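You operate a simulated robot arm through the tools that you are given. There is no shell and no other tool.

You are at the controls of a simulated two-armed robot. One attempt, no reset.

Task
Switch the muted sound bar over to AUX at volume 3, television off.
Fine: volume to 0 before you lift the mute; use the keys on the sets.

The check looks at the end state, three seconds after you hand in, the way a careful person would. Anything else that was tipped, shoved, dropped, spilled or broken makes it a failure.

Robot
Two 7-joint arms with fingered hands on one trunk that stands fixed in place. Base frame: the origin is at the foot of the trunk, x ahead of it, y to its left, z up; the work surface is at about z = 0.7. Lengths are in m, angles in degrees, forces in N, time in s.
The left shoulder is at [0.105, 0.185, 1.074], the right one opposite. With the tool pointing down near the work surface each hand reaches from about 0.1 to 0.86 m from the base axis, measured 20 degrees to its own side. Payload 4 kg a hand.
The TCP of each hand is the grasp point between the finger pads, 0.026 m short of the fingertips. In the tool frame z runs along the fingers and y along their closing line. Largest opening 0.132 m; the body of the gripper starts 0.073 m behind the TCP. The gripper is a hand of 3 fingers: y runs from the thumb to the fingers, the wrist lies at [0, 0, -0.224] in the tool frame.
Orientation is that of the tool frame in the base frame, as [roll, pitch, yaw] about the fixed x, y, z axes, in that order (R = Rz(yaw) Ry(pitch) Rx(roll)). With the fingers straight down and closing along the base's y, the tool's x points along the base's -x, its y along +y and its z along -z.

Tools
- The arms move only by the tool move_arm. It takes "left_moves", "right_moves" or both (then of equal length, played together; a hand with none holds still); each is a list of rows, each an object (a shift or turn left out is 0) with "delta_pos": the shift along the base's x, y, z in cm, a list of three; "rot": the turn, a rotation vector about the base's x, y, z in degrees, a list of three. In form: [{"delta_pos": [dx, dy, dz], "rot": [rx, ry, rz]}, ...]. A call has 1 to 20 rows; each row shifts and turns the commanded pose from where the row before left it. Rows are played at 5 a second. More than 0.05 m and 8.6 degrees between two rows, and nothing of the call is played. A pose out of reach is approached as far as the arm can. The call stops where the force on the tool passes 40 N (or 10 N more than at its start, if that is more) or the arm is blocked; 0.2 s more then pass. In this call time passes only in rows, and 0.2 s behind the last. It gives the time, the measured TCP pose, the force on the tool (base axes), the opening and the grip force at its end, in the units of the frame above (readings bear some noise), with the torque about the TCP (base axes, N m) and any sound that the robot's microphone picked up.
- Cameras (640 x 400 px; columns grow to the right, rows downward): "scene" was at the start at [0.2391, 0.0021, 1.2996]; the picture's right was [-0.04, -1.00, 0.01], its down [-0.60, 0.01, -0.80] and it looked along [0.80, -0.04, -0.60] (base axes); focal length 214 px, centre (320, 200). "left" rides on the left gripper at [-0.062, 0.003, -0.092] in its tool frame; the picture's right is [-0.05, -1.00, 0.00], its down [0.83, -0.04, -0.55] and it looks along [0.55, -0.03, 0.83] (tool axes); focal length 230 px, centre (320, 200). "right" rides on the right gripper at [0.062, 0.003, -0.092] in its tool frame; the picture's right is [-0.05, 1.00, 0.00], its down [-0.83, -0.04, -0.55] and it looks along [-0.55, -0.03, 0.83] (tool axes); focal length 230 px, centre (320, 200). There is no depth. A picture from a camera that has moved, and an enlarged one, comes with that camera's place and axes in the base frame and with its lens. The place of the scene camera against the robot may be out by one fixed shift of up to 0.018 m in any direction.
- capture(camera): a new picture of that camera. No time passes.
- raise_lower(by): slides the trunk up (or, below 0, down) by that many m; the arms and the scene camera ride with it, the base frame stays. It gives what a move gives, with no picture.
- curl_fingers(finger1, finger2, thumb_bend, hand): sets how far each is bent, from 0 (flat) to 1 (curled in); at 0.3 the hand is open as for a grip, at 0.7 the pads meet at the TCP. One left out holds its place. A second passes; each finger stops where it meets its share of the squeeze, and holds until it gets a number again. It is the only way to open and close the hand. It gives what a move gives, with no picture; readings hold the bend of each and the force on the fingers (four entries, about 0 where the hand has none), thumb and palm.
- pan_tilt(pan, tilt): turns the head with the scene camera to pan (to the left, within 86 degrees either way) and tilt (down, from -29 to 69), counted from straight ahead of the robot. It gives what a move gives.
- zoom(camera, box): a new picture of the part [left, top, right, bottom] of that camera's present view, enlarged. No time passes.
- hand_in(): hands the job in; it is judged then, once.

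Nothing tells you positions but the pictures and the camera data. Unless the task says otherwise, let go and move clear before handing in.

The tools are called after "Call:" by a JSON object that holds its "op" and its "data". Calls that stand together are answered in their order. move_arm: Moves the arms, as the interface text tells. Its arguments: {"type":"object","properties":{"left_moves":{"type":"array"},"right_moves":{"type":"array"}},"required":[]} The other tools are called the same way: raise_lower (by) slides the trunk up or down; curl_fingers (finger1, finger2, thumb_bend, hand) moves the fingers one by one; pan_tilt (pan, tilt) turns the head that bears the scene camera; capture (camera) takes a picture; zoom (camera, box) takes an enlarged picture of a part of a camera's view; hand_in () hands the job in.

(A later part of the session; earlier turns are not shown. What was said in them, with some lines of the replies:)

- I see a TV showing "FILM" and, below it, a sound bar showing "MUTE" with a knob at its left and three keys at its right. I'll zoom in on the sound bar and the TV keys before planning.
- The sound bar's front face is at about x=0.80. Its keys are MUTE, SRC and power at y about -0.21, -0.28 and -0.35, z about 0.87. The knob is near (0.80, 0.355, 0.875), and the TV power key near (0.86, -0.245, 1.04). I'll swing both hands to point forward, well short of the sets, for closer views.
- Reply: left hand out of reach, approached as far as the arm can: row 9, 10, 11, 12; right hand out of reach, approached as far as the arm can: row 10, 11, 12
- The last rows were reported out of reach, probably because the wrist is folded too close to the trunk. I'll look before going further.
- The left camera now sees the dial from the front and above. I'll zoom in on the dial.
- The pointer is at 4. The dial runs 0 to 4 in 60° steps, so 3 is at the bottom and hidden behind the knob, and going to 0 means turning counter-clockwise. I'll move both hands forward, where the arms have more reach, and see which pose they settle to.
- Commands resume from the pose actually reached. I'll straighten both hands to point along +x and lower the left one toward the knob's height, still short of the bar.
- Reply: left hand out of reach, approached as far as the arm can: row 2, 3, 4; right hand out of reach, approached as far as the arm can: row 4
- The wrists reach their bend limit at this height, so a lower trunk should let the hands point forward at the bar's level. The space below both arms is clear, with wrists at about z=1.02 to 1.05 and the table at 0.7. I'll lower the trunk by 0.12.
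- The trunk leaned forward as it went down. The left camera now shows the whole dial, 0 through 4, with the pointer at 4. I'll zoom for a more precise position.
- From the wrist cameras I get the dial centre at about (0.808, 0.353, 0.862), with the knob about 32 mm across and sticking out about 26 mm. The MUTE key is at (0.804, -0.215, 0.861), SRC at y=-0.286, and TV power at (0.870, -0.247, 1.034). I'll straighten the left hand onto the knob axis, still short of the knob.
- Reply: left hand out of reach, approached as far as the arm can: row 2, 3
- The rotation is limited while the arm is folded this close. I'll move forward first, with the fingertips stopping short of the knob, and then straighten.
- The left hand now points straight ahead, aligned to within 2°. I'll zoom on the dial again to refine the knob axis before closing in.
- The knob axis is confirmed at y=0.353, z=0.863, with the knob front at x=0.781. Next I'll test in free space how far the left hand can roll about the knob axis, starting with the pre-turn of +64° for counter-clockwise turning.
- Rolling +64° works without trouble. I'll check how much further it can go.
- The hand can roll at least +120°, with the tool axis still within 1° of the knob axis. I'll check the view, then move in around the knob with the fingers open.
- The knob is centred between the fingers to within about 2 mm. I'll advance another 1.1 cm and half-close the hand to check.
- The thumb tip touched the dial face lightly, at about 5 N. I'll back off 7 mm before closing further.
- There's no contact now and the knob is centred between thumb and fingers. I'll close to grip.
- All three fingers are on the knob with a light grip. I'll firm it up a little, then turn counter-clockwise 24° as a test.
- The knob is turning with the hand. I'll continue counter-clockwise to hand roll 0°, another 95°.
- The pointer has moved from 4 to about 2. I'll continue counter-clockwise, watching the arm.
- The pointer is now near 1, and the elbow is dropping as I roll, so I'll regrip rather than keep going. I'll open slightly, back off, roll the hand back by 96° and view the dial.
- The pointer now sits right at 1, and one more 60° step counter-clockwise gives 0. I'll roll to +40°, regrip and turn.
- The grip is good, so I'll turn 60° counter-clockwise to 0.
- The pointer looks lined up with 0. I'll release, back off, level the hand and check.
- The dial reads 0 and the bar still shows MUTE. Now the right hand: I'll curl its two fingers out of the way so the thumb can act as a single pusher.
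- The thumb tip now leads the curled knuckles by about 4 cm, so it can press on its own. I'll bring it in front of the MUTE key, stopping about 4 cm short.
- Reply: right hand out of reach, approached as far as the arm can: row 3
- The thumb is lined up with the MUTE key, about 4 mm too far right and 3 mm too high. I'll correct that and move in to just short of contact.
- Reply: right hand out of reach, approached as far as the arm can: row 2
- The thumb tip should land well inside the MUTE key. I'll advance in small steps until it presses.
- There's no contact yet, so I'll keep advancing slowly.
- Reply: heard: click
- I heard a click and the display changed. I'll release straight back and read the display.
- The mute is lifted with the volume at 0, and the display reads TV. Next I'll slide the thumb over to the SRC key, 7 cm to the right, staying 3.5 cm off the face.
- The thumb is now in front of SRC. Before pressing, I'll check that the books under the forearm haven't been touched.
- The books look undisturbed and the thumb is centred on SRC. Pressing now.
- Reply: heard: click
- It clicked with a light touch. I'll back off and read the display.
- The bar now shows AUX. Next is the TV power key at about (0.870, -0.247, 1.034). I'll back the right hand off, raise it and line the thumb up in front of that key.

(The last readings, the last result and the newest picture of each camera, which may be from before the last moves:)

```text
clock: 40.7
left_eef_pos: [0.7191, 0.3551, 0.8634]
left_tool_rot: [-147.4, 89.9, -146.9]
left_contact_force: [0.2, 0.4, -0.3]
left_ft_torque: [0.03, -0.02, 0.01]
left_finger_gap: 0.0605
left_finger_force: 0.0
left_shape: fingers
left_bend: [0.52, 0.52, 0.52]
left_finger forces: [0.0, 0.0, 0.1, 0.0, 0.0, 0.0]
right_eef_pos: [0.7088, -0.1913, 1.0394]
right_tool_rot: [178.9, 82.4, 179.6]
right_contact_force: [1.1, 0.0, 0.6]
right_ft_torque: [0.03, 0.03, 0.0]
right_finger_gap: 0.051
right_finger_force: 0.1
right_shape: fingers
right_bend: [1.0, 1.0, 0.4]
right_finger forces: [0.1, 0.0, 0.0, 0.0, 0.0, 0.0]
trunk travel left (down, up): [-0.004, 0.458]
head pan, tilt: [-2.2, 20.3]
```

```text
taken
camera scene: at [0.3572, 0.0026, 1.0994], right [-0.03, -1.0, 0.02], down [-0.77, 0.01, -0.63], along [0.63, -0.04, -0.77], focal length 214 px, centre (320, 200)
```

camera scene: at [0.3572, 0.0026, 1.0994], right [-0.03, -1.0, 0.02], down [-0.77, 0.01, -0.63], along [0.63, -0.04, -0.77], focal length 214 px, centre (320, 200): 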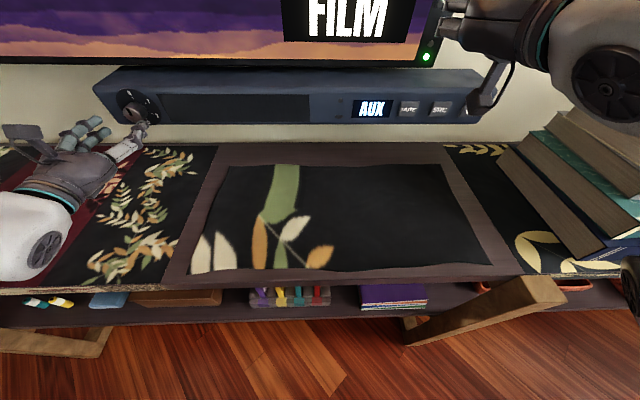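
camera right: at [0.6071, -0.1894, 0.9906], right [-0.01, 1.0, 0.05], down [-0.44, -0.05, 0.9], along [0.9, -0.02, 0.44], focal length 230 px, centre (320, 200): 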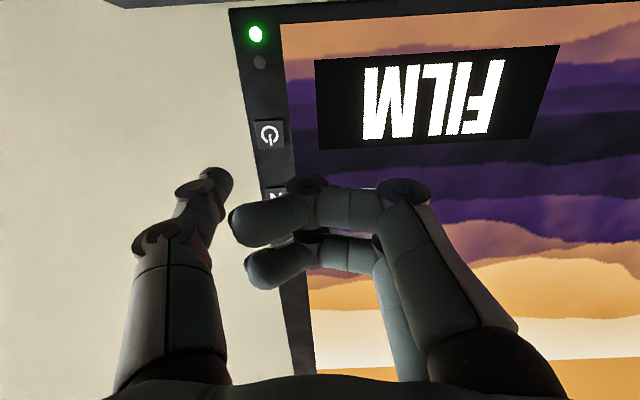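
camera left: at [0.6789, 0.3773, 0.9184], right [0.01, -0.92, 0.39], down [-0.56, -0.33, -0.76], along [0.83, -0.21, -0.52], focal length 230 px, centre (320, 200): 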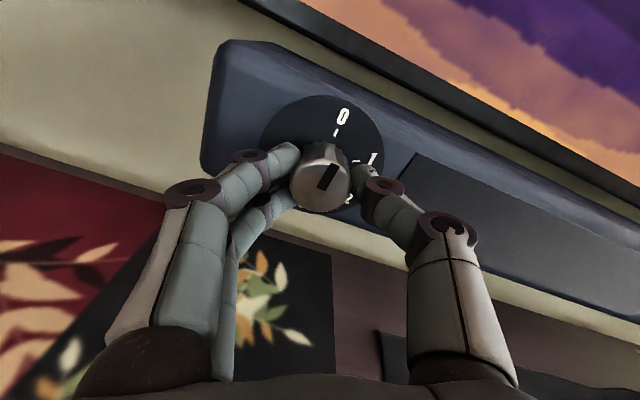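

The thumb tip is aligned with the TV power key to about 1 mm in y and z. I'll move forward to about 1 cm short.

Call:
{"op": "move_arm", "data": {"right_moves": [{"delta_pos": [3.2, -0.03, 0]}, {"delta_pos": [3.2, -0.03, 0]}, {"delta_pos": [3.0, -0.03, 0]}, {"delta_pos": [2.6, 0, 0]}]}}

Call:
{"op": "capture", "data": {"camera": "right"}}

Call:
{"op": "capture", "data": {"camera": "scene"}}

```text
clock: 41.7
left_eef_pos: [0.7198, 0.3545, 0.8643]
left_tool_rot: [-158.0, 89.8, -157.5]
left_contact_force: [0.1, 0.6, -0.4]
left_ft_torque: [-0.04, 0.01, -0.01]
left_finger_gap: 0.0606
left_finger_force: 0.1
left_shape: fingers
left_bend: [0.52, 0.52, 0.52]
left_finger forces: [0.0, 0.0, 0.1, 0.1, 0.1, 0.1]
right_eef_pos: [0.8287, -0.1927, 1.0379]
right_tool_rot: [178.8, 82.4, 179.6]
right_contact_force: [0.9, 0.2, -0.5]
right_ft_torque: [-0.03, 0.02, -0.05]
right_finger_gap: 0.0508
right_finger_force: 0.0
right_shape: fingers
right_bend: [1.0, 1.0, 0.4]
right_finger forces: [0.0, 0.0, 0.0, 0.1, 0.1, 0.1]
trunk travel left (down, up): [-0.004, 0.458]
head pan, tilt: [-2.2, 20.3]
```

```text
taken
camera right: at [0.7281, -0.1904, 0.9881], right [-0.01, 1.0, 0.05], down [-0.44, -0.05, 0.9], along [0.9, -0.02, 0.44], focal length 230 px, centre (320, 200)
```

right: 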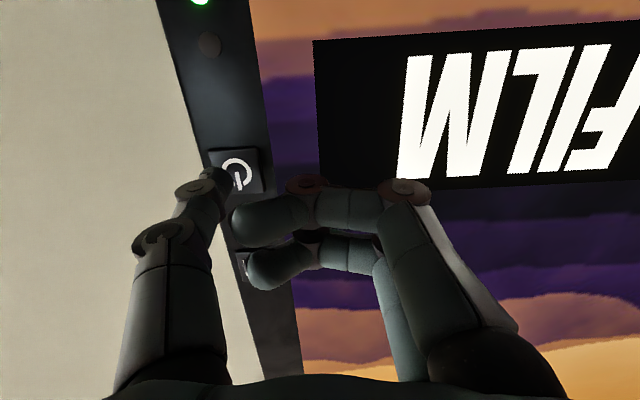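

```text
taken
camera scene: at [0.3577, 0.0023, 1.0992], right [-0.03, -1.0, 0.02], down [-0.77, 0.01, -0.63], along [0.63, -0.04, -0.77], focal length 214 px, centre (320, 200)
```

scene: 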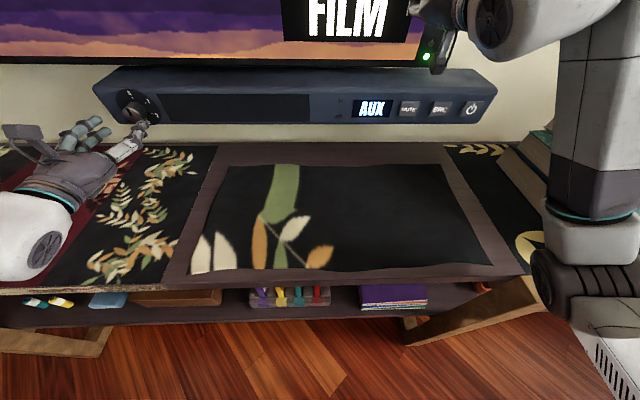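

There's still clearance all round: the elbow is at about z=0.83 in front of the table and clear of the books. Now I'll press the TV power key in small steps.

Call:
{"op": "move_arm", "data": {"right_moves": [{"delta_pos": [0.5, 0, 0]}, {"delta_pos": [0.4, 0, 0]}, {"delta_pos": [0.2, 0, 0]}]}}

Call:
{"op": "zoom", "data": {"camera": "right", "box": [150, 100, 350, 225]}}

```text
clock: 42.5
left_eef_pos: [0.7198, 0.355, 0.863]
left_tool_rot: [-156.8, 89.8, -156.2]
left_contact_force: [-0.1, -0.1, -0.6]
left_ft_torque: [-0.01, -0.03, -0.03]
left_finger_gap: 0.0606
left_finger_force: 0.1
left_shape: fingers
left_bend: [0.52, 0.52, 0.52]
left_finger forces: [0.0, 0.0, 0.1, 0.0, 0.0, 0.1]
right_eef_pos: [0.8405, -0.1925, 1.0379]
right_tool_rot: [178.5, 82.5, 179.3]
right_contact_force: [-0.6, -1.0, -0.2]
right_ft_torque: [0.02, 0.01, 0.01]
right_finger_gap: 0.0512
right_finger_force: 0.1
right_shape: fingers
right_bend: [1.0, 1.0, 0.4]
right_finger forces: [0.1, 0.1, 0.0, 0.0, 0.0, 0.0]
trunk travel left (down, up): [-0.004, 0.458]
head pan, tilt: [-2.2, 20.3]
```

```text
3.20 times, centred on (250, 162) of right
camera zoom: at [0.7386, -0.1904, 0.9885], right [-0.01, 1.0, 0.06], down [-0.44, -0.05, 0.9], along [0.9, -0.02, 0.44], focal length 736 px, centre (544, 320)
```

zoom: 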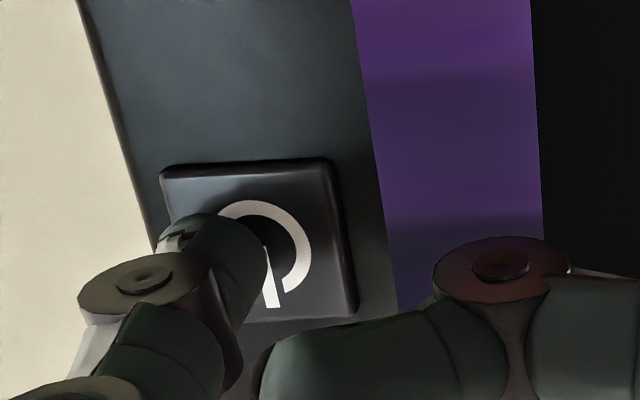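

The tip lies within the power key. I'll nudge it 3 mm toward the key's centre and keep pressing.

Call:
{"op": "move_arm", "data": {"right_moves": [{"delta_pos": [0, 0.3, 0]}, {"delta_pos": [0.2, 0, 0]}, {"delta_pos": [0.2, 0, 0]}]}}

```text
clock: 43.3
left_eef_pos: [0.7187, 0.3543, 0.8635]
left_tool_rot: [-154.4, 89.9, -153.7]
left_contact_force: [-0.3, -0.4, 0.2]
left_ft_torque: [0.01, 0.01, 0.0]
left_finger_gap: 0.0603
left_finger_force: 0.0
left_shape: fingers
left_bend: [0.52, 0.52, 0.52]
left_finger forces: [0.1, 0.0, 0.0, 0.0, 0.0, 0.0]
right_eef_pos: [0.8422, -0.1902, 1.0373]
right_tool_rot: [178.4, 82.6, 179.3]
right_contact_force: [-1.2, 0.6, 0.3]
right_ft_torque: [0.0, 0.02, -0.11]
right_finger_gap: 0.0507
right_finger_force: 0.7
right_shape: fingers
right_bend: [1.0, 1.0, 0.4]
right_finger forces: [0.1, 0.0, 0.1, 0.0, 1.5, 0.0]
trunk travel left (down, up): [-0.004, 0.458]
head pan, tilt: [-2.2, 20.3]
heard: click
```

It clicked. I'll back off and look at the TV.

Call:
{"op": "move_arm", "data": {"right_moves": [{"delta_pos": [-1.5, 0, 0]}, {"delta_pos": [-2.5, 0, 0]}]}}

Call:
{"op": "capture", "data": {"camera": "right"}}

Call:
{"op": "capture", "data": {"camera": "scene"}}

```text
clock: 43.9
left_eef_pos: [0.7194, 0.3555, 0.8635]
left_tool_rot: [-153.6, 89.9, -153.0]
left_contact_force: [0.5, -0.4, -0.5]
left_ft_torque: [0.01, -0.02, 0.02]
left_finger_gap: 0.0602
left_finger_force: 0.0
left_shape: fingers
left_bend: [0.52, 0.52, 0.52]
left_finger forces: [0.1, 0.0, 0.0, 0.0, 0.1, 0.0]
right_eef_pos: [0.8027, -0.1889, 1.0383]
right_tool_rot: [178.5, 82.5, 179.3]
right_contact_force: [1.0, 0.3, 0.3]
right_ft_torque: [0.03, 0.01, -0.04]
right_finger_gap: 0.0509
right_finger_force: 0.1
right_shape: fingers
right_bend: [1.0, 1.0, 0.4]
right_finger forces: [0.0, 0.0, 0.0, 0.1, 0.1, 0.0]
trunk travel left (down, up): [-0.004, 0.458]
head pan, tilt: [-2.2, 20.3]
```

```text
taken
camera right: at [0.7023, -0.1875, 0.9897], right [-0.01, 1.0, 0.06], down [-0.44, -0.05, 0.9], along [0.9, -0.02, 0.44], focal length 230 px, centre (320, 200)
```

right: 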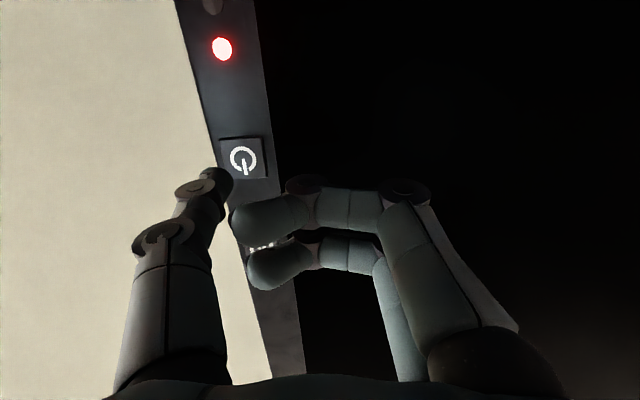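

```text
taken
camera scene: at [0.357, 0.0022, 1.0995], right [-0.03, -1.0, 0.02], down [-0.77, 0.01, -0.63], along [0.63, -0.04, -0.77], focal length 214 px, centre (320, 200)
```

scene: 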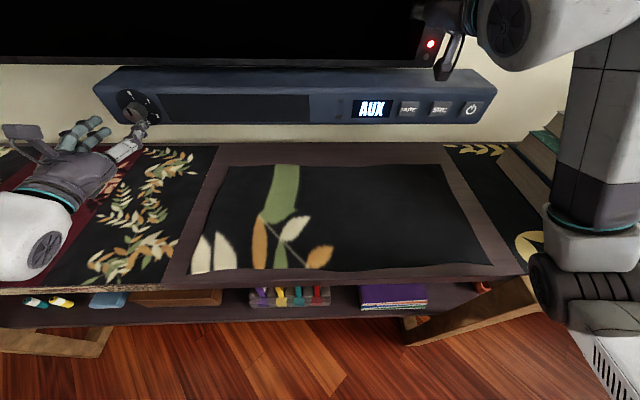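

The TV is off, with a red standby light, and the bar still shows AUX. Now the volume: I'll grip the knob with the left hand at roll 0 and turn clockwise 120° to reach 2.

Call:
{"op": "move_arm", "data": {"left_moves": [{"delta_pos": [2.0, -0.05, 0]}, {"delta_pos": [2.0, -0.05, 0]}, {"delta_pos": [1.1, 0, 0]}]}}

Call:
{"op": "curl_fingers", "data": {"hand": "left", "finger1": 0.7, "finger2": 0.7, "thumb_bend": 0.67}}

Call:
{"op": "zoom", "data": {"camera": "left", "box": [250, 80, 390, 220]}}

```text
clock: 44.7
left_eef_pos: [0.7704, 0.3533, 0.8639]
left_tool_rot: [-166.8, 89.8, -166.2]
left_contact_force: [-1.2, 0.1, 1.0]
left_ft_torque: [-0.02, -0.01, 0.01]
left_finger_gap: 0.0605
left_finger_force: 0.0
left_shape: fingers
left_bend: [0.52, 0.52, 0.52]
left_finger forces: [0.1, 0.0, 0.0, 0.1, 0.1, 0.1]
right_eef_pos: [0.8042, -0.1896, 1.0387]
right_tool_rot: [178.4, 82.4, 179.4]
right_contact_force: [-0.3, -0.3, -0.2]
right_ft_torque: [0.0, -0.03, 0.02]
right_finger_gap: 0.0511
right_finger_force: 0.0
right_shape: fingers
right_bend: [1.0, 1.0, 0.4]
right_finger forces: [0.1, 0.0, 0.0, 0.0, 0.1, 0.0]
trunk travel left (down, up): [-0.004, 0.458]
head pan, tilt: [-2.2, 20.3]
```

```text
clock: 45.7
left_eef_pos: [0.7703, 0.3536, 0.8637]
left_tool_rot: [-153.2, 89.8, -152.5]
left_contact_force: [3.0, 2.9, 1.3]
left_ft_torque: [0.03, -0.05, 0.07]
left_finger_gap: 0.0275
left_finger_force: 8.4
left_shape: fingers
left_bend: [0.64, 0.63, 0.64]
left_finger forces: [5.1, 5.3, 0.0, 0.0, 6.9, 0.0]
right_eef_pos: [0.8037, -0.1884, 1.0378]
right_tool_rot: [178.5, 82.4, 179.4]
right_contact_force: [0.8, 0.6, 0.3]
right_ft_torque: [0.01, 0.01, -0.02]
right_finger_gap: 0.0506
right_finger_force: 0.0
right_shape: fingers
right_bend: [1.0, 1.0, 0.4]
right_finger forces: [0.1, 0.0, 0.0, 0.0, 0.0, 0.1]
trunk travel left (down, up): [-0.004, 0.458]
head pan, tilt: [-2.2, 20.3]
```

```text
2.86 times, centred on (320, 150) of left
camera zoom: at [0.6795, 0.3555, 0.924], right [0.01, -1.0, 0.05], down [-0.56, -0.05, -0.83], along [0.83, -0.02, -0.56], focal length 657 px, centre (320, 343)
```

zoom: 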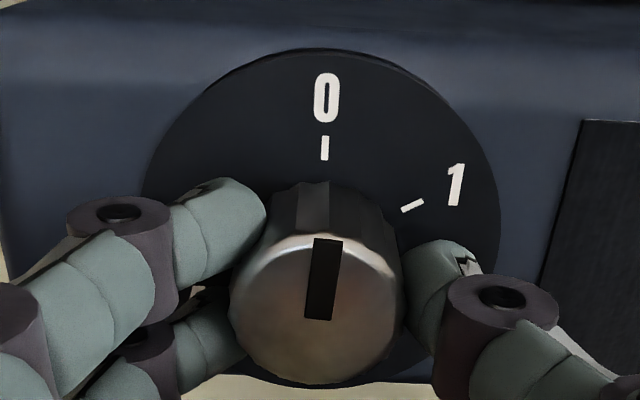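

The grip is good and the pointer is at 0. Turning clockwise 120°.

Call:
{"op": "move_arm", "data": {"left_moves": [{"rot": [8, 0, 0]}, {"rot": [8, 0, 0]}, {"rot": [8, 0, 0]}, {"rot": [8, 0, 0]}, {"rot": [8, 0, 0]}, {"rot": [8, 0, 0]}, {"rot": [8, 0, 0]}, {"rot": [8, 0, 0]}, {"rot": [8, 0, 0]}, {"rot": [8, 0, 0]}, {"rot": [8, 0, 0]}, {"rot": [8, 0, 0]}, {"rot": [8, 0, 0]}, {"rot": [8, 0, 0]}, {"rot": [8, 0, 0]}]}}

Call:
{"op": "capture", "data": {"camera": "left"}}

Call:
{"op": "capture", "data": {"camera": "scene"}}

```text
clock: 48.9
left_eef_pos: [0.7699, 0.3547, 0.8629]
left_tool_rot: [89.5, -30.1, 90.1]
left_contact_force: [-0.6, -1.3, -2.0]
left_ft_torque: [-0.02, 0.15, 0.02]
left_finger_gap: 0.0276
left_finger_force: 9.3
left_shape: fingers
left_bend: [0.64, 0.63, 0.64]
left_finger forces: [4.4, 4.6, 0.0, 0.0, 9.5, 0.0]
right_eef_pos: [0.8034, -0.19, 1.0371]
right_tool_rot: [178.4, 82.4, 179.3]
right_contact_force: [0.4, 0.8, 0.3]
right_ft_torque: [0.03, -0.01, -0.04]
right_finger_gap: 0.0508
right_finger_force: 0.0
right_shape: fingers
right_bend: [1.0, 1.0, 0.4]
right_finger forces: [0.0, 0.0, 0.0, 0.1, 0.0, 0.0]
trunk travel left (down, up): [-0.004, 0.458]
head pan, tilt: [-2.2, 20.3]
```

```text
taken
camera left: at [0.6796, 0.2977, 0.8325], right [0.01, 0.46, -0.89], down [-0.56, 0.74, 0.37], along [0.83, 0.49, 0.26], focal length 230 px, centre (320, 200)
```

left: 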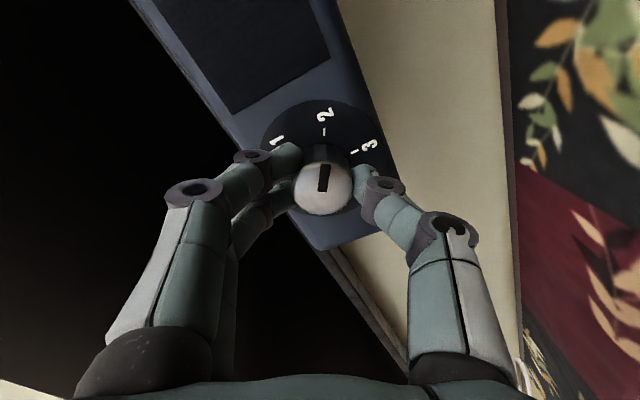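

```text
taken
camera scene: at [0.3576, 0.0021, 1.0992], right [-0.03, -1.0, 0.02], down [-0.77, 0.01, -0.63], along [0.63, -0.04, -0.77], focal length 214 px, centre (320, 200)
```

scene: 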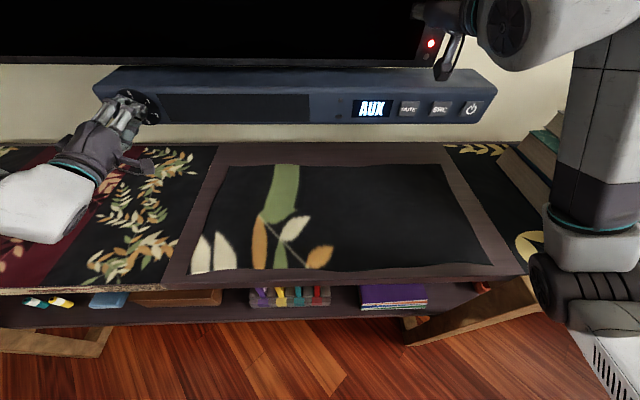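

The pointer is at 2. I'll release, back off, roll back to about +40°, regrip and make the last 60° clockwise step.

Call:
{"op": "curl_fingers", "data": {"hand": "left", "finger1": 0.52, "finger2": 0.52, "thumb_bend": 0.52}}

Call:
{"op": "move_arm", "data": {"left_moves": [{"delta_pos": [-1.5, 0, 0]}, {"delta_pos": [-2.0, 0, 0]}, {"delta_pos": [-1.5, 0, 0]}, {"rot": [-8, 0, 0]}, {"rot": [-8, 0, 0]}, {"rot": [-8, 0, 0]}, {"rot": [-8, 0, 0]}, {"rot": [-8, 0, 0]}, {"rot": [-8, 0, 0]}, {"rot": [-8, 0, 0]}, {"rot": [-8, 0, 0]}, {"rot": [-8, 0, 0]}, {"rot": [-8, 0, 0]}]}}

Call:
{"op": "capture", "data": {"camera": "left"}}

Call:
{"op": "zoom", "data": {"camera": "left", "box": [260, 75, 380, 190]}}

```text
clock: 49.9
left_eef_pos: [0.7707, 0.3539, 0.8633]
left_tool_rot: [89.4, -29.9, 90.2]
left_contact_force: [-0.8, -0.4, 0.5]
left_ft_torque: [-0.01, 0.05, 0.0]
left_finger_gap: 0.0603
left_finger_force: 0.1
left_shape: fingers
left_bend: [0.52, 0.52, 0.52]
left_finger forces: [0.0, 0.0, 0.1, 0.0, 0.0, 0.0]
right_eef_pos: [0.8023, -0.1901, 1.039]
right_tool_rot: [178.3, 82.3, 179.2]
right_contact_force: [-0.1, -0.1, -0.3]
right_ft_torque: [0.04, 0.03, -0.03]
right_finger_gap: 0.051
right_finger_force: 0.0
right_shape: fingers
right_bend: [1.0, 1.0, 0.4]
right_finger forces: [0.1, 0.0, 0.0, 0.1, 0.1, 0.1]
trunk travel left (down, up): [-0.004, 0.458]
head pan, tilt: [-2.2, 20.3]
```

```text
clock: 52.7
left_eef_pos: [0.7207, 0.3535, 0.8643]
left_tool_rot: [89.6, 50.2, 90.3]
left_contact_force: [0.8, 1.2, 0.1]
left_ft_torque: [-0.02, 0.0, 0.0]
left_finger_gap: 0.0605
left_finger_force: 0.1
left_shape: fingers
left_bend: [0.52, 0.52, 0.52]
left_finger forces: [0.0, 0.0, 0.1, 0.1, 0.0, 0.1]
right_eef_pos: [0.8031, -0.1896, 1.0373]
right_tool_rot: [178.4, 82.5, 179.3]
right_contact_force: [-0.3, 0.3, -0.3]
right_ft_torque: [-0.01, -0.03, 0.01]
right_finger_gap: 0.0507
right_finger_force: 0.1
right_shape: fingers
right_bend: [1.0, 1.0, 0.4]
right_finger forces: [0.0, 0.0, 0.1, 0.0, 0.0, 0.1]
trunk travel left (down, up): [-0.004, 0.458]
head pan, tilt: [-2.2, 20.3]
```

```text
taken
camera left: at [0.6296, 0.3148, 0.911], right [0.01, -0.8, -0.6], down [-0.56, 0.49, -0.67], along [0.83, 0.34, -0.44], focal length 230 px, centre (320, 200)
```

left: 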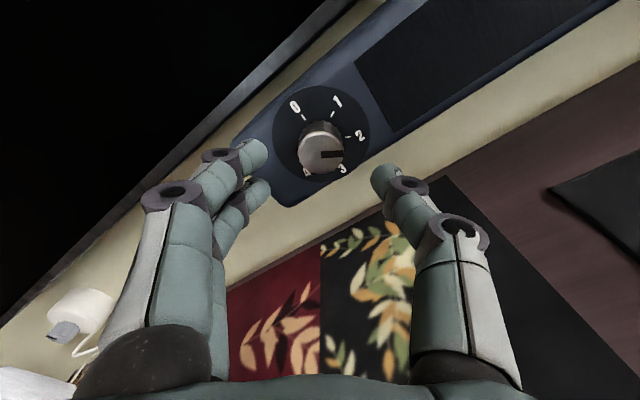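

```text
3.48 times, centred on (320, 132) of left
camera zoom: at [0.6296, 0.3148, 0.911], right [0.01, -0.8, -0.6], down [-0.56, 0.49, -0.67], along [0.83, 0.34, -0.44], focal length 800 px, centre (320, 435)
```

zoom: 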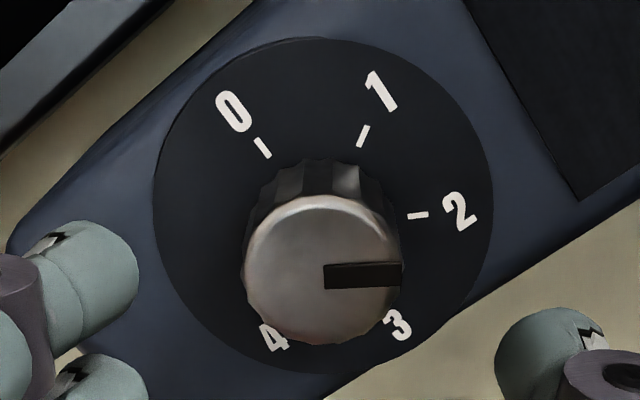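

The pointer is clearly at 2. I'll regrip here and turn the last 60° clockwise to 3.

Call:
{"op": "move_arm", "data": {"left_moves": [{"delta_pos": [2.0, 0.0, -0.03]}, {"delta_pos": [2.0, 0.0, -0.02]}, {"delta_pos": [1.0, 0, 0]}]}}

Call:
{"op": "curl_fingers", "data": {"hand": "left", "finger1": 0.7, "finger2": 0.7, "thumb_bend": 0.67}}

Call:
{"op": "move_arm", "data": {"left_moves": [{"rot": [7.5, 0, 0]}, {"rot": [7.5, 0, 0]}, {"rot": [7.5, 0, 0]}, {"rot": [7.5, 0, 0]}, {"rot": [7.5, 0, 0]}, {"rot": [7.5, 0, 0]}, {"rot": [7.5, 0, 0]}, {"rot": [7.5, 0, 0]}]}}

Call:
{"op": "capture", "data": {"camera": "left"}}

Call:
{"op": "zoom", "data": {"camera": "left", "box": [250, 80, 390, 220]}}

```text
clock: 53.5
left_eef_pos: [0.7708, 0.3535, 0.8623]
left_tool_rot: [89.6, 50.1, 90.3]
left_contact_force: [0.5, 0.0, 0.0]
left_ft_torque: [0.01, -0.02, -0.01]
left_finger_gap: 0.0606
left_finger_force: 0.1
left_shape: fingers
left_bend: [0.52, 0.52, 0.52]
left_finger forces: [0.0, 0.0, 0.1, 0.1, 0.0, 0.0]
right_eef_pos: [0.8032, -0.1898, 1.0376]
right_tool_rot: [178.5, 82.4, 179.3]
right_contact_force: [-0.5, -0.6, -0.7]
right_ft_torque: [0.04, 0.01, -0.02]
right_finger_gap: 0.051
right_finger_force: 0.1
right_shape: fingers
right_bend: [1.0, 1.0, 0.4]
right_finger forces: [0.1, 0.0, 0.0, 0.1, 0.0, 0.0]
trunk travel left (down, up): [-0.004, 0.458]
head pan, tilt: [-2.2, 20.3]
```

```text
clock: 54.5
left_eef_pos: [0.7708, 0.3536, 0.8636]
left_tool_rot: [89.6, 50.1, 90.2]
left_contact_force: [3.5, 2.6, 3.0]
left_ft_torque: [0.02, -0.01, 0.01]
left_finger_gap: 0.0275
left_finger_force: 8.7
left_shape: fingers
left_bend: [0.64, 0.63, 0.64]
left_finger forces: [4.8, 5.4, 0.0, 0.0, 6.9, 0.0]
right_eef_pos: [0.8035, -0.1893, 1.0371]
right_tool_rot: [178.4, 82.5, 179.3]
right_contact_force: [-0.5, 0.0, -0.3]
right_ft_torque: [0.0, -0.01, -0.03]
right_finger_gap: 0.051
right_finger_force: 0.0
right_shape: fingers
right_bend: [1.0, 1.0, 0.4]
right_finger forces: [0.1, 0.0, 0.0, 0.0, 0.1, 0.0]
trunk travel left (down, up): [-0.004, 0.458]
head pan, tilt: [-2.2, 20.3]
```

```text
clock: 56.3
left_eef_pos: [0.7704, 0.3544, 0.8629]
left_tool_rot: [89.5, -10.0, 90.1]
left_contact_force: [4.5, -0.5, 1.0]
left_ft_torque: [0.0, 0.03, -0.02]
left_finger_gap: 0.0275
left_finger_force: 8.8
left_shape: fingers
left_bend: [0.64, 0.63, 0.64]
left_finger forces: [4.4, 5.1, 0.1, 0.0, 7.9, 0.0]
right_eef_pos: [0.8035, -0.1892, 1.0385]
right_tool_rot: [178.3, 82.4, 179.2]
right_contact_force: [0.0, -0.3, -0.9]
right_ft_torque: [-0.01, -0.04, 0.0]
right_finger_gap: 0.0505
right_finger_force: 0.1
right_shape: fingers
right_bend: [1.0, 1.0, 0.4]
right_finger forces: [0.0, 0.0, 0.0, 0.0, 0.1, 0.0]
trunk travel left (down, up): [-0.004, 0.458]
head pan, tilt: [-2.2, 20.3]
```

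```text
taken
camera left: at [0.6796, 0.2913, 0.8526], right [0.01, 0.12, -0.99], down [-0.56, 0.83, 0.1], along [0.83, 0.55, 0.08], focal length 230 px, centre (320, 200)
```

left: 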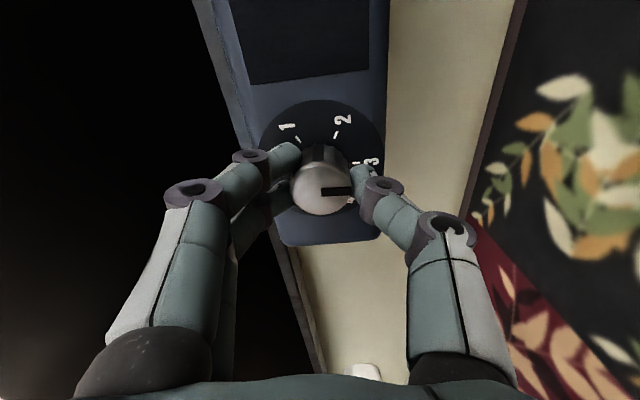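

```text
2.86 times, centred on (320, 150) of left
camera zoom: at [0.6796, 0.2913, 0.8526], right [0.01, 0.12, -0.99], down [-0.56, 0.83, 0.1], along [0.83, 0.55, 0.08], focal length 657 px, centre (320, 343)
```

zoom: 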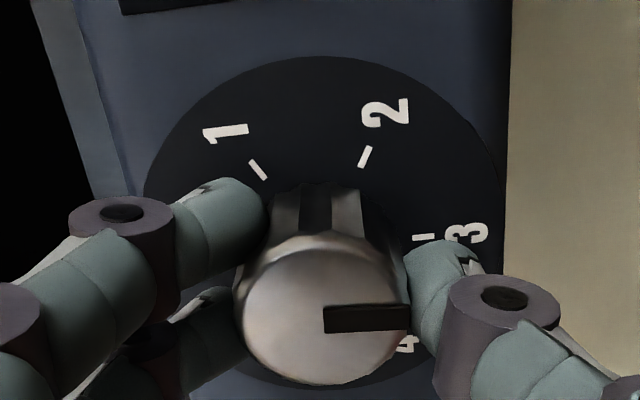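

The pointer is parallel to the 3 tick. I'll release, back off, level the hand and check head-on.

Call:
{"op": "curl_fingers", "data": {"hand": "left", "finger1": 0.52, "finger2": 0.52, "thumb_bend": 0.52}}

Call:
{"op": "move_arm", "data": {"left_moves": [{"delta_pos": [-1.5, 0, 0]}, {"delta_pos": [-2.0, 0, 0]}, {"delta_pos": [-2.0, 0, 0]}, {"rot": [-8, 0, 0]}, {"rot": [-8, 0, 0]}, {"rot": [-8, 0, 0]}, {"rot": [-8, 0, 0]}, {"rot": [-8, 0, 0]}, {"rot": [-8, 0, 0]}, {"rot": [-8, 0, 0]}, {"rot": [-8, 0, 0]}, {"rot": [-8, 0, 0]}, {"rot": [-8, 0, 0]}, {"rot": [-8, 0, 0]}, {"rot": [-8, 0, 0]}, {"rot": [-4, 0, 0]}]}}

Call:
{"op": "zoom", "data": {"camera": "left", "box": [260, 75, 380, 190]}}

Call:
{"op": "capture", "data": {"camera": "scene"}}

```text
clock: 57.3
left_eef_pos: [0.7698, 0.3537, 0.8639]
left_tool_rot: [89.4, -9.9, 90.1]
left_contact_force: [0.0, 0.4, 0.8]
left_ft_torque: [-0.01, -0.01, 0.02]
left_finger_gap: 0.0605
left_finger_force: 0.0
left_shape: fingers
left_bend: [0.52, 0.52, 0.52]
left_finger forces: [0.1, 0.0, 0.1, 0.0, 0.0, 0.0]
right_eef_pos: [0.8042, -0.1888, 1.0379]
right_tool_rot: [178.4, 82.5, 179.3]
right_contact_force: [0.3, 0.6, 0.0]
right_ft_torque: [0.01, -0.04, -0.02]
right_finger_gap: 0.0509
right_finger_force: 0.1
right_shape: fingers
right_bend: [1.0, 1.0, 0.4]
right_finger forces: [0.1, 0.1, 0.0, 0.1, 0.0, 0.0]
trunk travel left (down, up): [-0.004, 0.458]
head pan, tilt: [-2.2, 20.3]
```

```text
clock: 60.7
left_eef_pos: [0.7153, 0.3537, 0.8631]
left_tool_rot: [-128.5, 89.9, -127.9]
left_contact_force: [-0.7, -0.6, 0.4]
left_ft_torque: [0.04, -0.01, 0.02]
left_finger_gap: 0.0606
left_finger_force: 0.1
left_shape: fingers
left_bend: [0.52, 0.52, 0.52]
left_finger forces: [0.0, 0.1, 0.1, 0.0, 0.0, 0.0]
right_eef_pos: [0.8037, -0.1902, 1.0381]
right_tool_rot: [178.4, 82.5, 179.3]
right_contact_force: [-0.2, -0.2, -0.7]
right_ft_torque: [-0.03, -0.01, 0.01]
right_finger_gap: 0.0505
right_finger_force: 0.1
right_shape: fingers
right_bend: [1.0, 1.0, 0.4]
right_finger forces: [0.1, 0.1, 0.0, 0.0, 0.0, 0.1]
trunk travel left (down, up): [-0.004, 0.458]
head pan, tilt: [-2.2, 20.3]
```

```text
3.48 times, centred on (320, 132) of left
camera zoom: at [0.6243, 0.3551, 0.9232], right [0.01, -1.0, 0.06], down [-0.56, -0.05, -0.83], along [0.83, -0.02, -0.56], focal length 800 px, centre (320, 435)
```

zoom: 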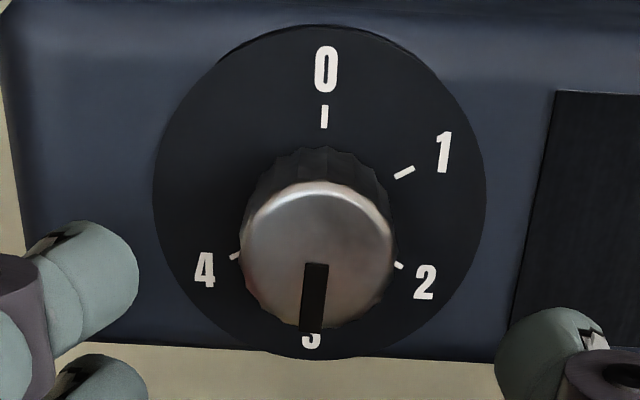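

```text
taken
camera scene: at [0.3573, 0.0022, 1.0994], right [-0.03, -1.0, 0.02], down [-0.77, 0.01, -0.63], along [0.63, -0.04, -0.77], focal length 214 px, centre (320, 200)
```

scene: 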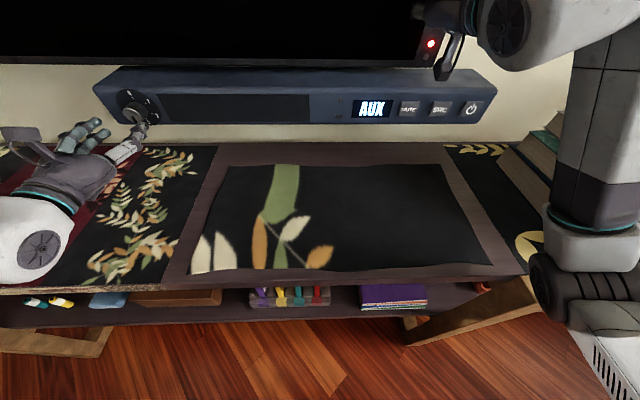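

The dial reads 3, the display shows AUX and the TV is off. I'll draw both hands back clear of the sets along the paths they came in on.

Call:
{"op": "move_arm", "data": {"left_moves": [{"delta_pos": [-2.0, 0, 0.5]}, {"delta_pos": [-2.0, 0, 0.5]}, {"delta_pos": [-1.0, 0, 0.5]}], "right_moves": [{"delta_pos": [-2.5, 0, 0]}, {"delta_pos": [-2.5, 0, 0]}, {"delta_pos": [-2.5, 0, 0]}]}}

Call:
{"op": "capture", "data": {"camera": "scene"}}

Call:
{"op": "capture", "data": {"camera": "left"}}

Call:
{"op": "capture", "data": {"camera": "right"}}

```text
clock: 61.5
left_eef_pos: [0.6641, 0.3557, 0.8818]
left_tool_rot: [-58.6, 89.8, -58.1]
left_contact_force: [0.6, -0.3, 0.2]
left_ft_torque: [-0.01, -0.04, 0.03]
left_finger_gap: 0.0606
left_finger_force: 0.1
left_shape: fingers
left_bend: [0.52, 0.52, 0.52]
left_finger forces: [0.0, 0.1, 0.0, 0.0, 0.0, 0.0]
right_eef_pos: [0.7246, -0.1879, 1.0447]
right_tool_rot: [179.5, 82.9, -179.7]
right_contact_force: [-0.3, 0.7, -1.0]
right_ft_torque: [0.03, 0.01, -0.01]
right_finger_gap: 0.051
right_finger_force: 0.1
right_shape: fingers
right_bend: [1.0, 1.0, 0.4]
right_finger forces: [0.0, 0.0, 0.0, 0.0, 0.1, 0.0]
trunk travel left (down, up): [-0.004, 0.458]
head pan, tilt: [-2.2, 20.3]
```

```text
taken
camera scene: at [0.3538, 0.0043, 1.1021], right [-0.03, -1.0, 0.02], down [-0.77, 0.01, -0.64], along [0.64, -0.04, -0.77], focal length 214 px, centre (320, 200)
```

scene: 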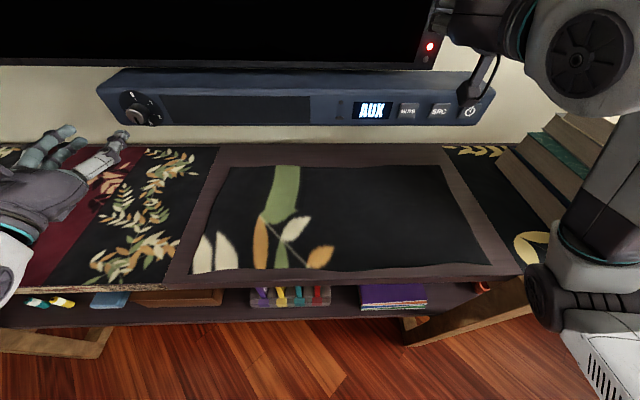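

```text
taken
camera left: at [0.5715, 0.3571, 0.9416], right [0.01, -1.0, 0.06], down [-0.55, -0.05, -0.83], along [0.83, -0.02, -0.55], focal length 230 px, centre (320, 200)
```

left: 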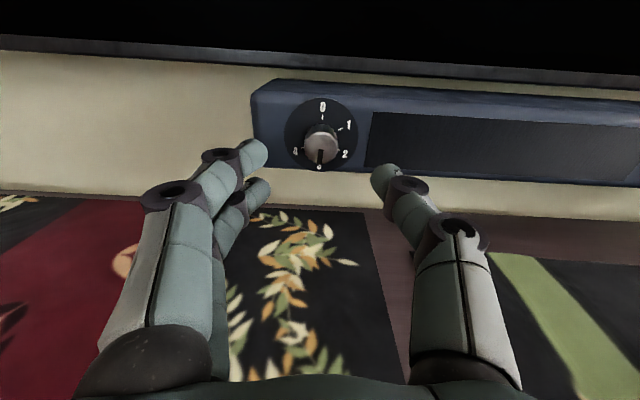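

```text
taken
camera right: at [0.6242, -0.1856, 0.9946], right [-0.01, 1.0, 0.05], down [-0.45, -0.05, 0.89], along [0.89, -0.02, 0.45], focal length 230 px, centre (320, 200)
```

right: 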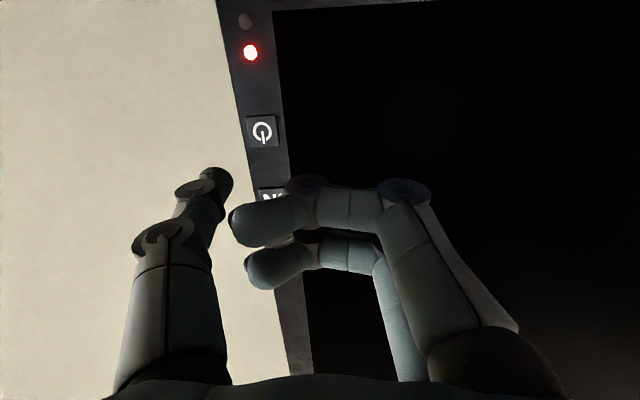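

The scene camera shifted a few millimetres, which suggests the body was still swaying. I'll hold still briefly and check that everything settles.

Call:
{"op": "move_arm", "data": {"left_moves": [{"delta_pos": [0, 0, 0]}, {"delta_pos": [0, 0, 0]}], "right_moves": [{"delta_pos": [0, 0, 0]}, {"delta_pos": [0, 0, 0]}]}}

Call:
{"op": "capture", "data": {"camera": "scene"}}

```text
clock: 62.1
left_eef_pos: [0.6623, 0.3568, 0.8816]
left_tool_rot: [-66.2, 89.7, -65.7]
left_contact_force: [-0.1, 0.1, -0.5]
left_ft_torque: [-0.02, 0.0, -0.01]
left_finger_gap: 0.0604
left_finger_force: 0.1
left_shape: fingers
left_bend: [0.52, 0.52, 0.52]
left_finger forces: [0.0, 0.0, 0.0, 0.0, 0.0, 0.1]
right_eef_pos: [0.7244, -0.1854, 1.0435]
right_tool_rot: [179.8, 82.7, -179.3]
right_contact_force: [-0.3, 1.2, -0.3]
right_ft_torque: [0.0, -0.02, 0.01]
right_finger_gap: 0.051
right_finger_force: 0.0
right_shape: fingers
right_bend: [1.0, 1.0, 0.4]
right_finger forces: [0.1, 0.0, 0.1, 0.0, 0.1, 0.1]
trunk travel left (down, up): [-0.004, 0.458]
head pan, tilt: [-2.2, 20.3]
```

```text
taken
camera scene: at [0.3537, 0.0054, 1.1015], right [-0.03, -1.0, 0.02], down [-0.77, 0.01, -0.64], along [0.64, -0.04, -0.77], focal length 214 px, centre (320, 200)
```

scene: 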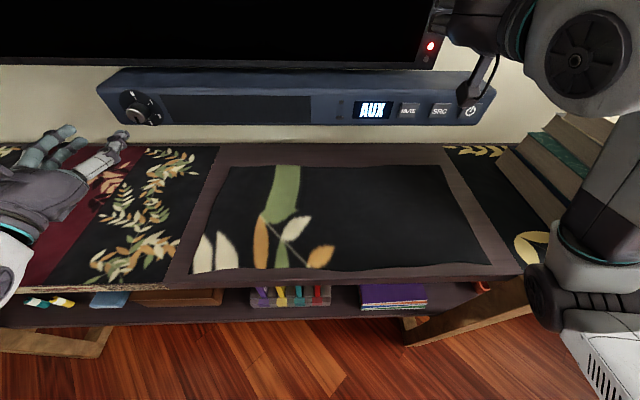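

The body has settled with a small offset. The right elbow is low, at about z=0.77 near the table's front edge, and may be leaning on it, so I'll ease the right hand forward and up to lift the elbow off.

Call:
{"op": "move_arm", "data": {"right_moves": [{"delta_pos": [1.2, 0, 0.5]}, {"delta_pos": [1.2, 0, 1.0]}, {"delta_pos": [1.2, 0, 1.0]}, {"delta_pos": [0.8, 0, 1.0]}]}}

Call:
{"op": "capture", "data": {"camera": "scene"}}

```text
clock: 63.1
left_eef_pos: [0.6657, 0.3551, 0.8789]
left_tool_rot: [-154.0, 89.7, -153.4]
left_contact_force: [1.2, 0.6, -0.1]
left_ft_torque: [0.0, 0.0, -0.01]
left_finger_gap: 0.0607
left_finger_force: 0.1
left_shape: fingers
left_bend: [0.52, 0.52, 0.52]
left_finger forces: [0.1, 0.1, 0.1, 0.1, 0.2, 0.1]
right_eef_pos: [0.7728, -0.1893, 1.0724]
right_tool_rot: [178.4, 82.4, 179.4]
right_contact_force: [0.3, 0.4, 0.8]
right_ft_torque: [0.0, 0.02, 0.02]
right_finger_gap: 0.0506
right_finger_force: 0.0
right_shape: fingers
right_bend: [1.0, 1.0, 0.4]
right_finger forces: [0.0, 0.0, 0.0, 0.1, 0.0, 0.0]
trunk travel left (down, up): [-0.004, 0.458]
head pan, tilt: [-2.2, 20.3]
```

```text
taken
camera scene: at [0.3573, 0.0024, 1.0993], right [-0.03, -1.0, 0.02], down [-0.77, 0.01, -0.63], along [0.63, -0.04, -0.77], focal length 214 px, centre (320, 200)
```

scene: 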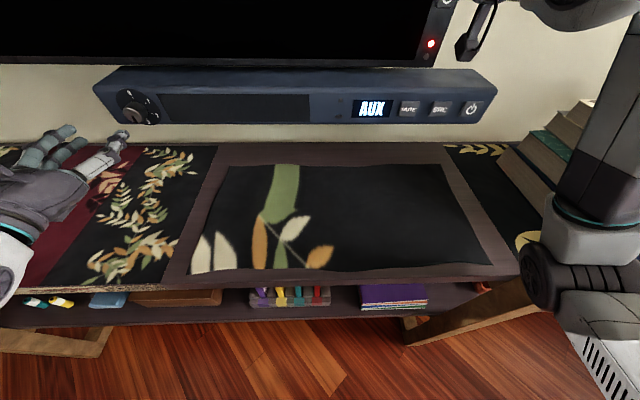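

The body is back to its earlier position, so the elbow is free, and the table, cloth and books look unchanged. I'll turn the head to inspect the right side and the shelf before handing in.

Call:
{"op": "pan_tilt", "data": {"pan": -35, "tilt": 25}}

Call:
{"op": "capture", "data": {"camera": "scene"}}

```text
clock: 64.1
left_eef_pos: [0.6647, 0.3526, 0.8772]
left_tool_rot: [-156.0, 89.8, -155.7]
left_contact_force: [-0.9, 0.6, -0.3]
left_ft_torque: [-0.03, -0.03, 0.02]
left_finger_gap: 0.0608
left_finger_force: 0.1
left_shape: fingers
left_bend: [0.52, 0.52, 0.52]
left_finger forces: [0.1, 0.1, 0.0, 0.1, 0.1, 0.0]
right_eef_pos: [0.7722, -0.1897, 1.0724]
right_tool_rot: [178.5, 82.5, 179.3]
right_contact_force: [-0.1, 0.3, 0.7]
right_ft_torque: [0.0, 0.0, 0.02]
right_finger_gap: 0.0507
right_finger_force: 0.0
right_shape: fingers
right_bend: [1.0, 1.0, 0.4]
right_finger forces: [0.0, 0.0, 0.0, 0.0, 0.0, 0.1]
trunk travel left (down, up): [-0.004, 0.458]
head pan, tilt: [-35.0, 25.0]
```

```text
taken
camera scene: at [0.3383, -0.047, 1.1017], right [-0.49, -0.82, 0.29], down [-0.76, 0.24, -0.61], along [0.43, -0.52, -0.74], focal length 214 px, centre (320, 200)
```

scene: 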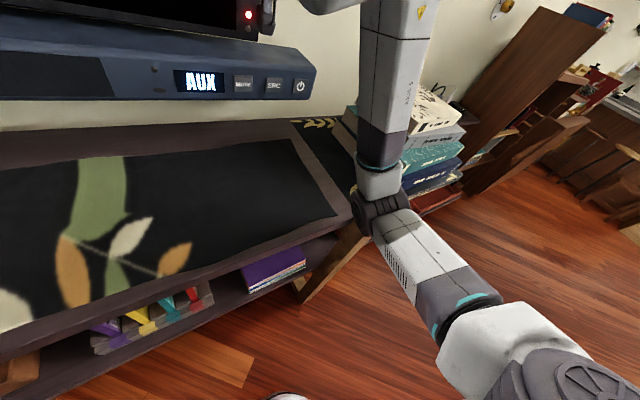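

Call:
{"op": "zoom", "data": {"camera": "scene", "box": [280, 60, 520, 300]}}

Call:
{"op": "zoom", "data": {"camera": "scene", "box": [160, 0, 330, 110]}}

```text
1.67 times, centred on (400, 180) of scene
camera zoom: at [0.3383, -0.047, 1.1017], right [-0.49, -0.82, 0.29], down [-0.76, 0.24, -0.61], along [0.43, -0.52, -0.74], focal length 358 px, centre (187, 233)
```

zoom: 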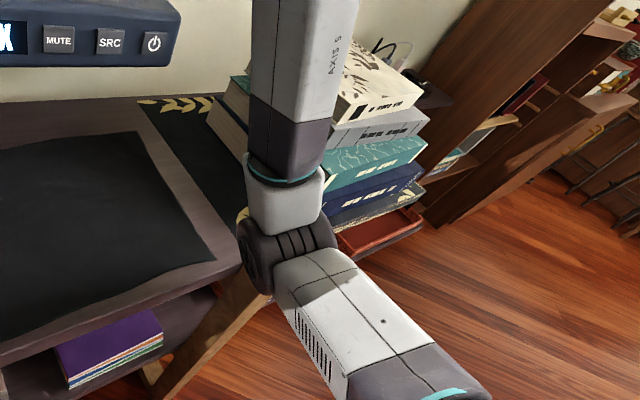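

```text
3.64 times, centred on (245, 55) of scene
camera zoom: at [0.3383, -0.047, 1.1017], right [-0.49, -0.82, 0.29], down [-0.76, 0.24, -0.61], along [0.43, -0.52, -0.74], focal length 780 px, centre (593, 727)
```

zoom: 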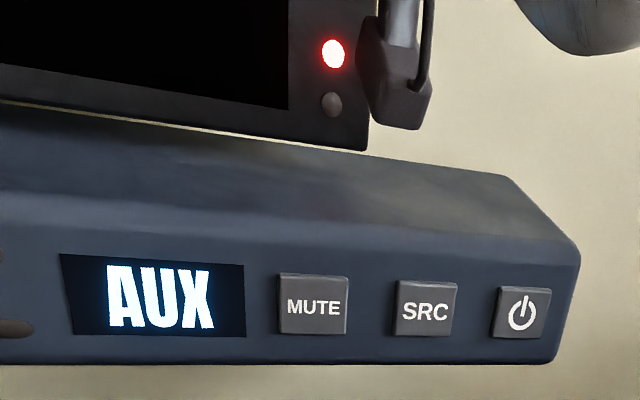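

The books, shelf and table are intact, the TV shows its red standby light and the bar shows AUX. One last check of the dial.

Call:
{"op": "zoom", "data": {"camera": "left", "box": [260, 75, 380, 190]}}

```text
3.48 times, centred on (320, 132) of left
camera zoom: at [0.5744, 0.3552, 0.9386], right [0.01, -1.0, 0.05], down [-0.56, -0.05, -0.83], along [0.83, -0.02, -0.56], focal length 800 px, centre (320, 435)
```

zoom: 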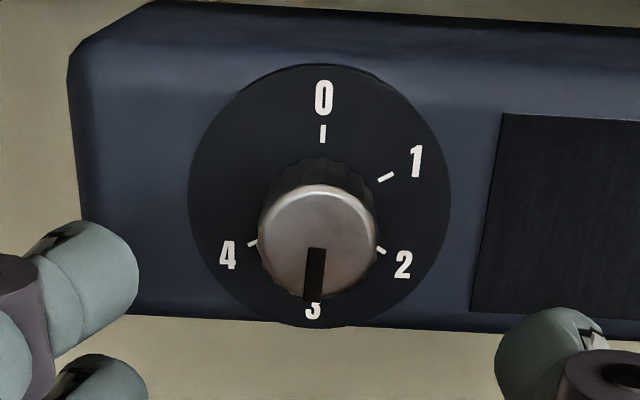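

The dial points at 3, the bar is unmuted on AUX, and the TV is off. Both hands are clear, so I'm handing in.

Call:
{"op": "hand_in", "data": {}}

```text
The job is handed in.
```

The sound bar is now on AUX at volume 3, unmuted, and the television is off, showing its red standby light. I turned the volume to 0 before lifting the mute and used only the keys and knob on the sets.

While I drew the right arm back, its elbow seemed to lean on the table's front edge for about two seconds before I eased it off. I checked afterwards, and the table, cloth, books and shelf looked unmoved. Both hands were clear of the sets when I handed in.
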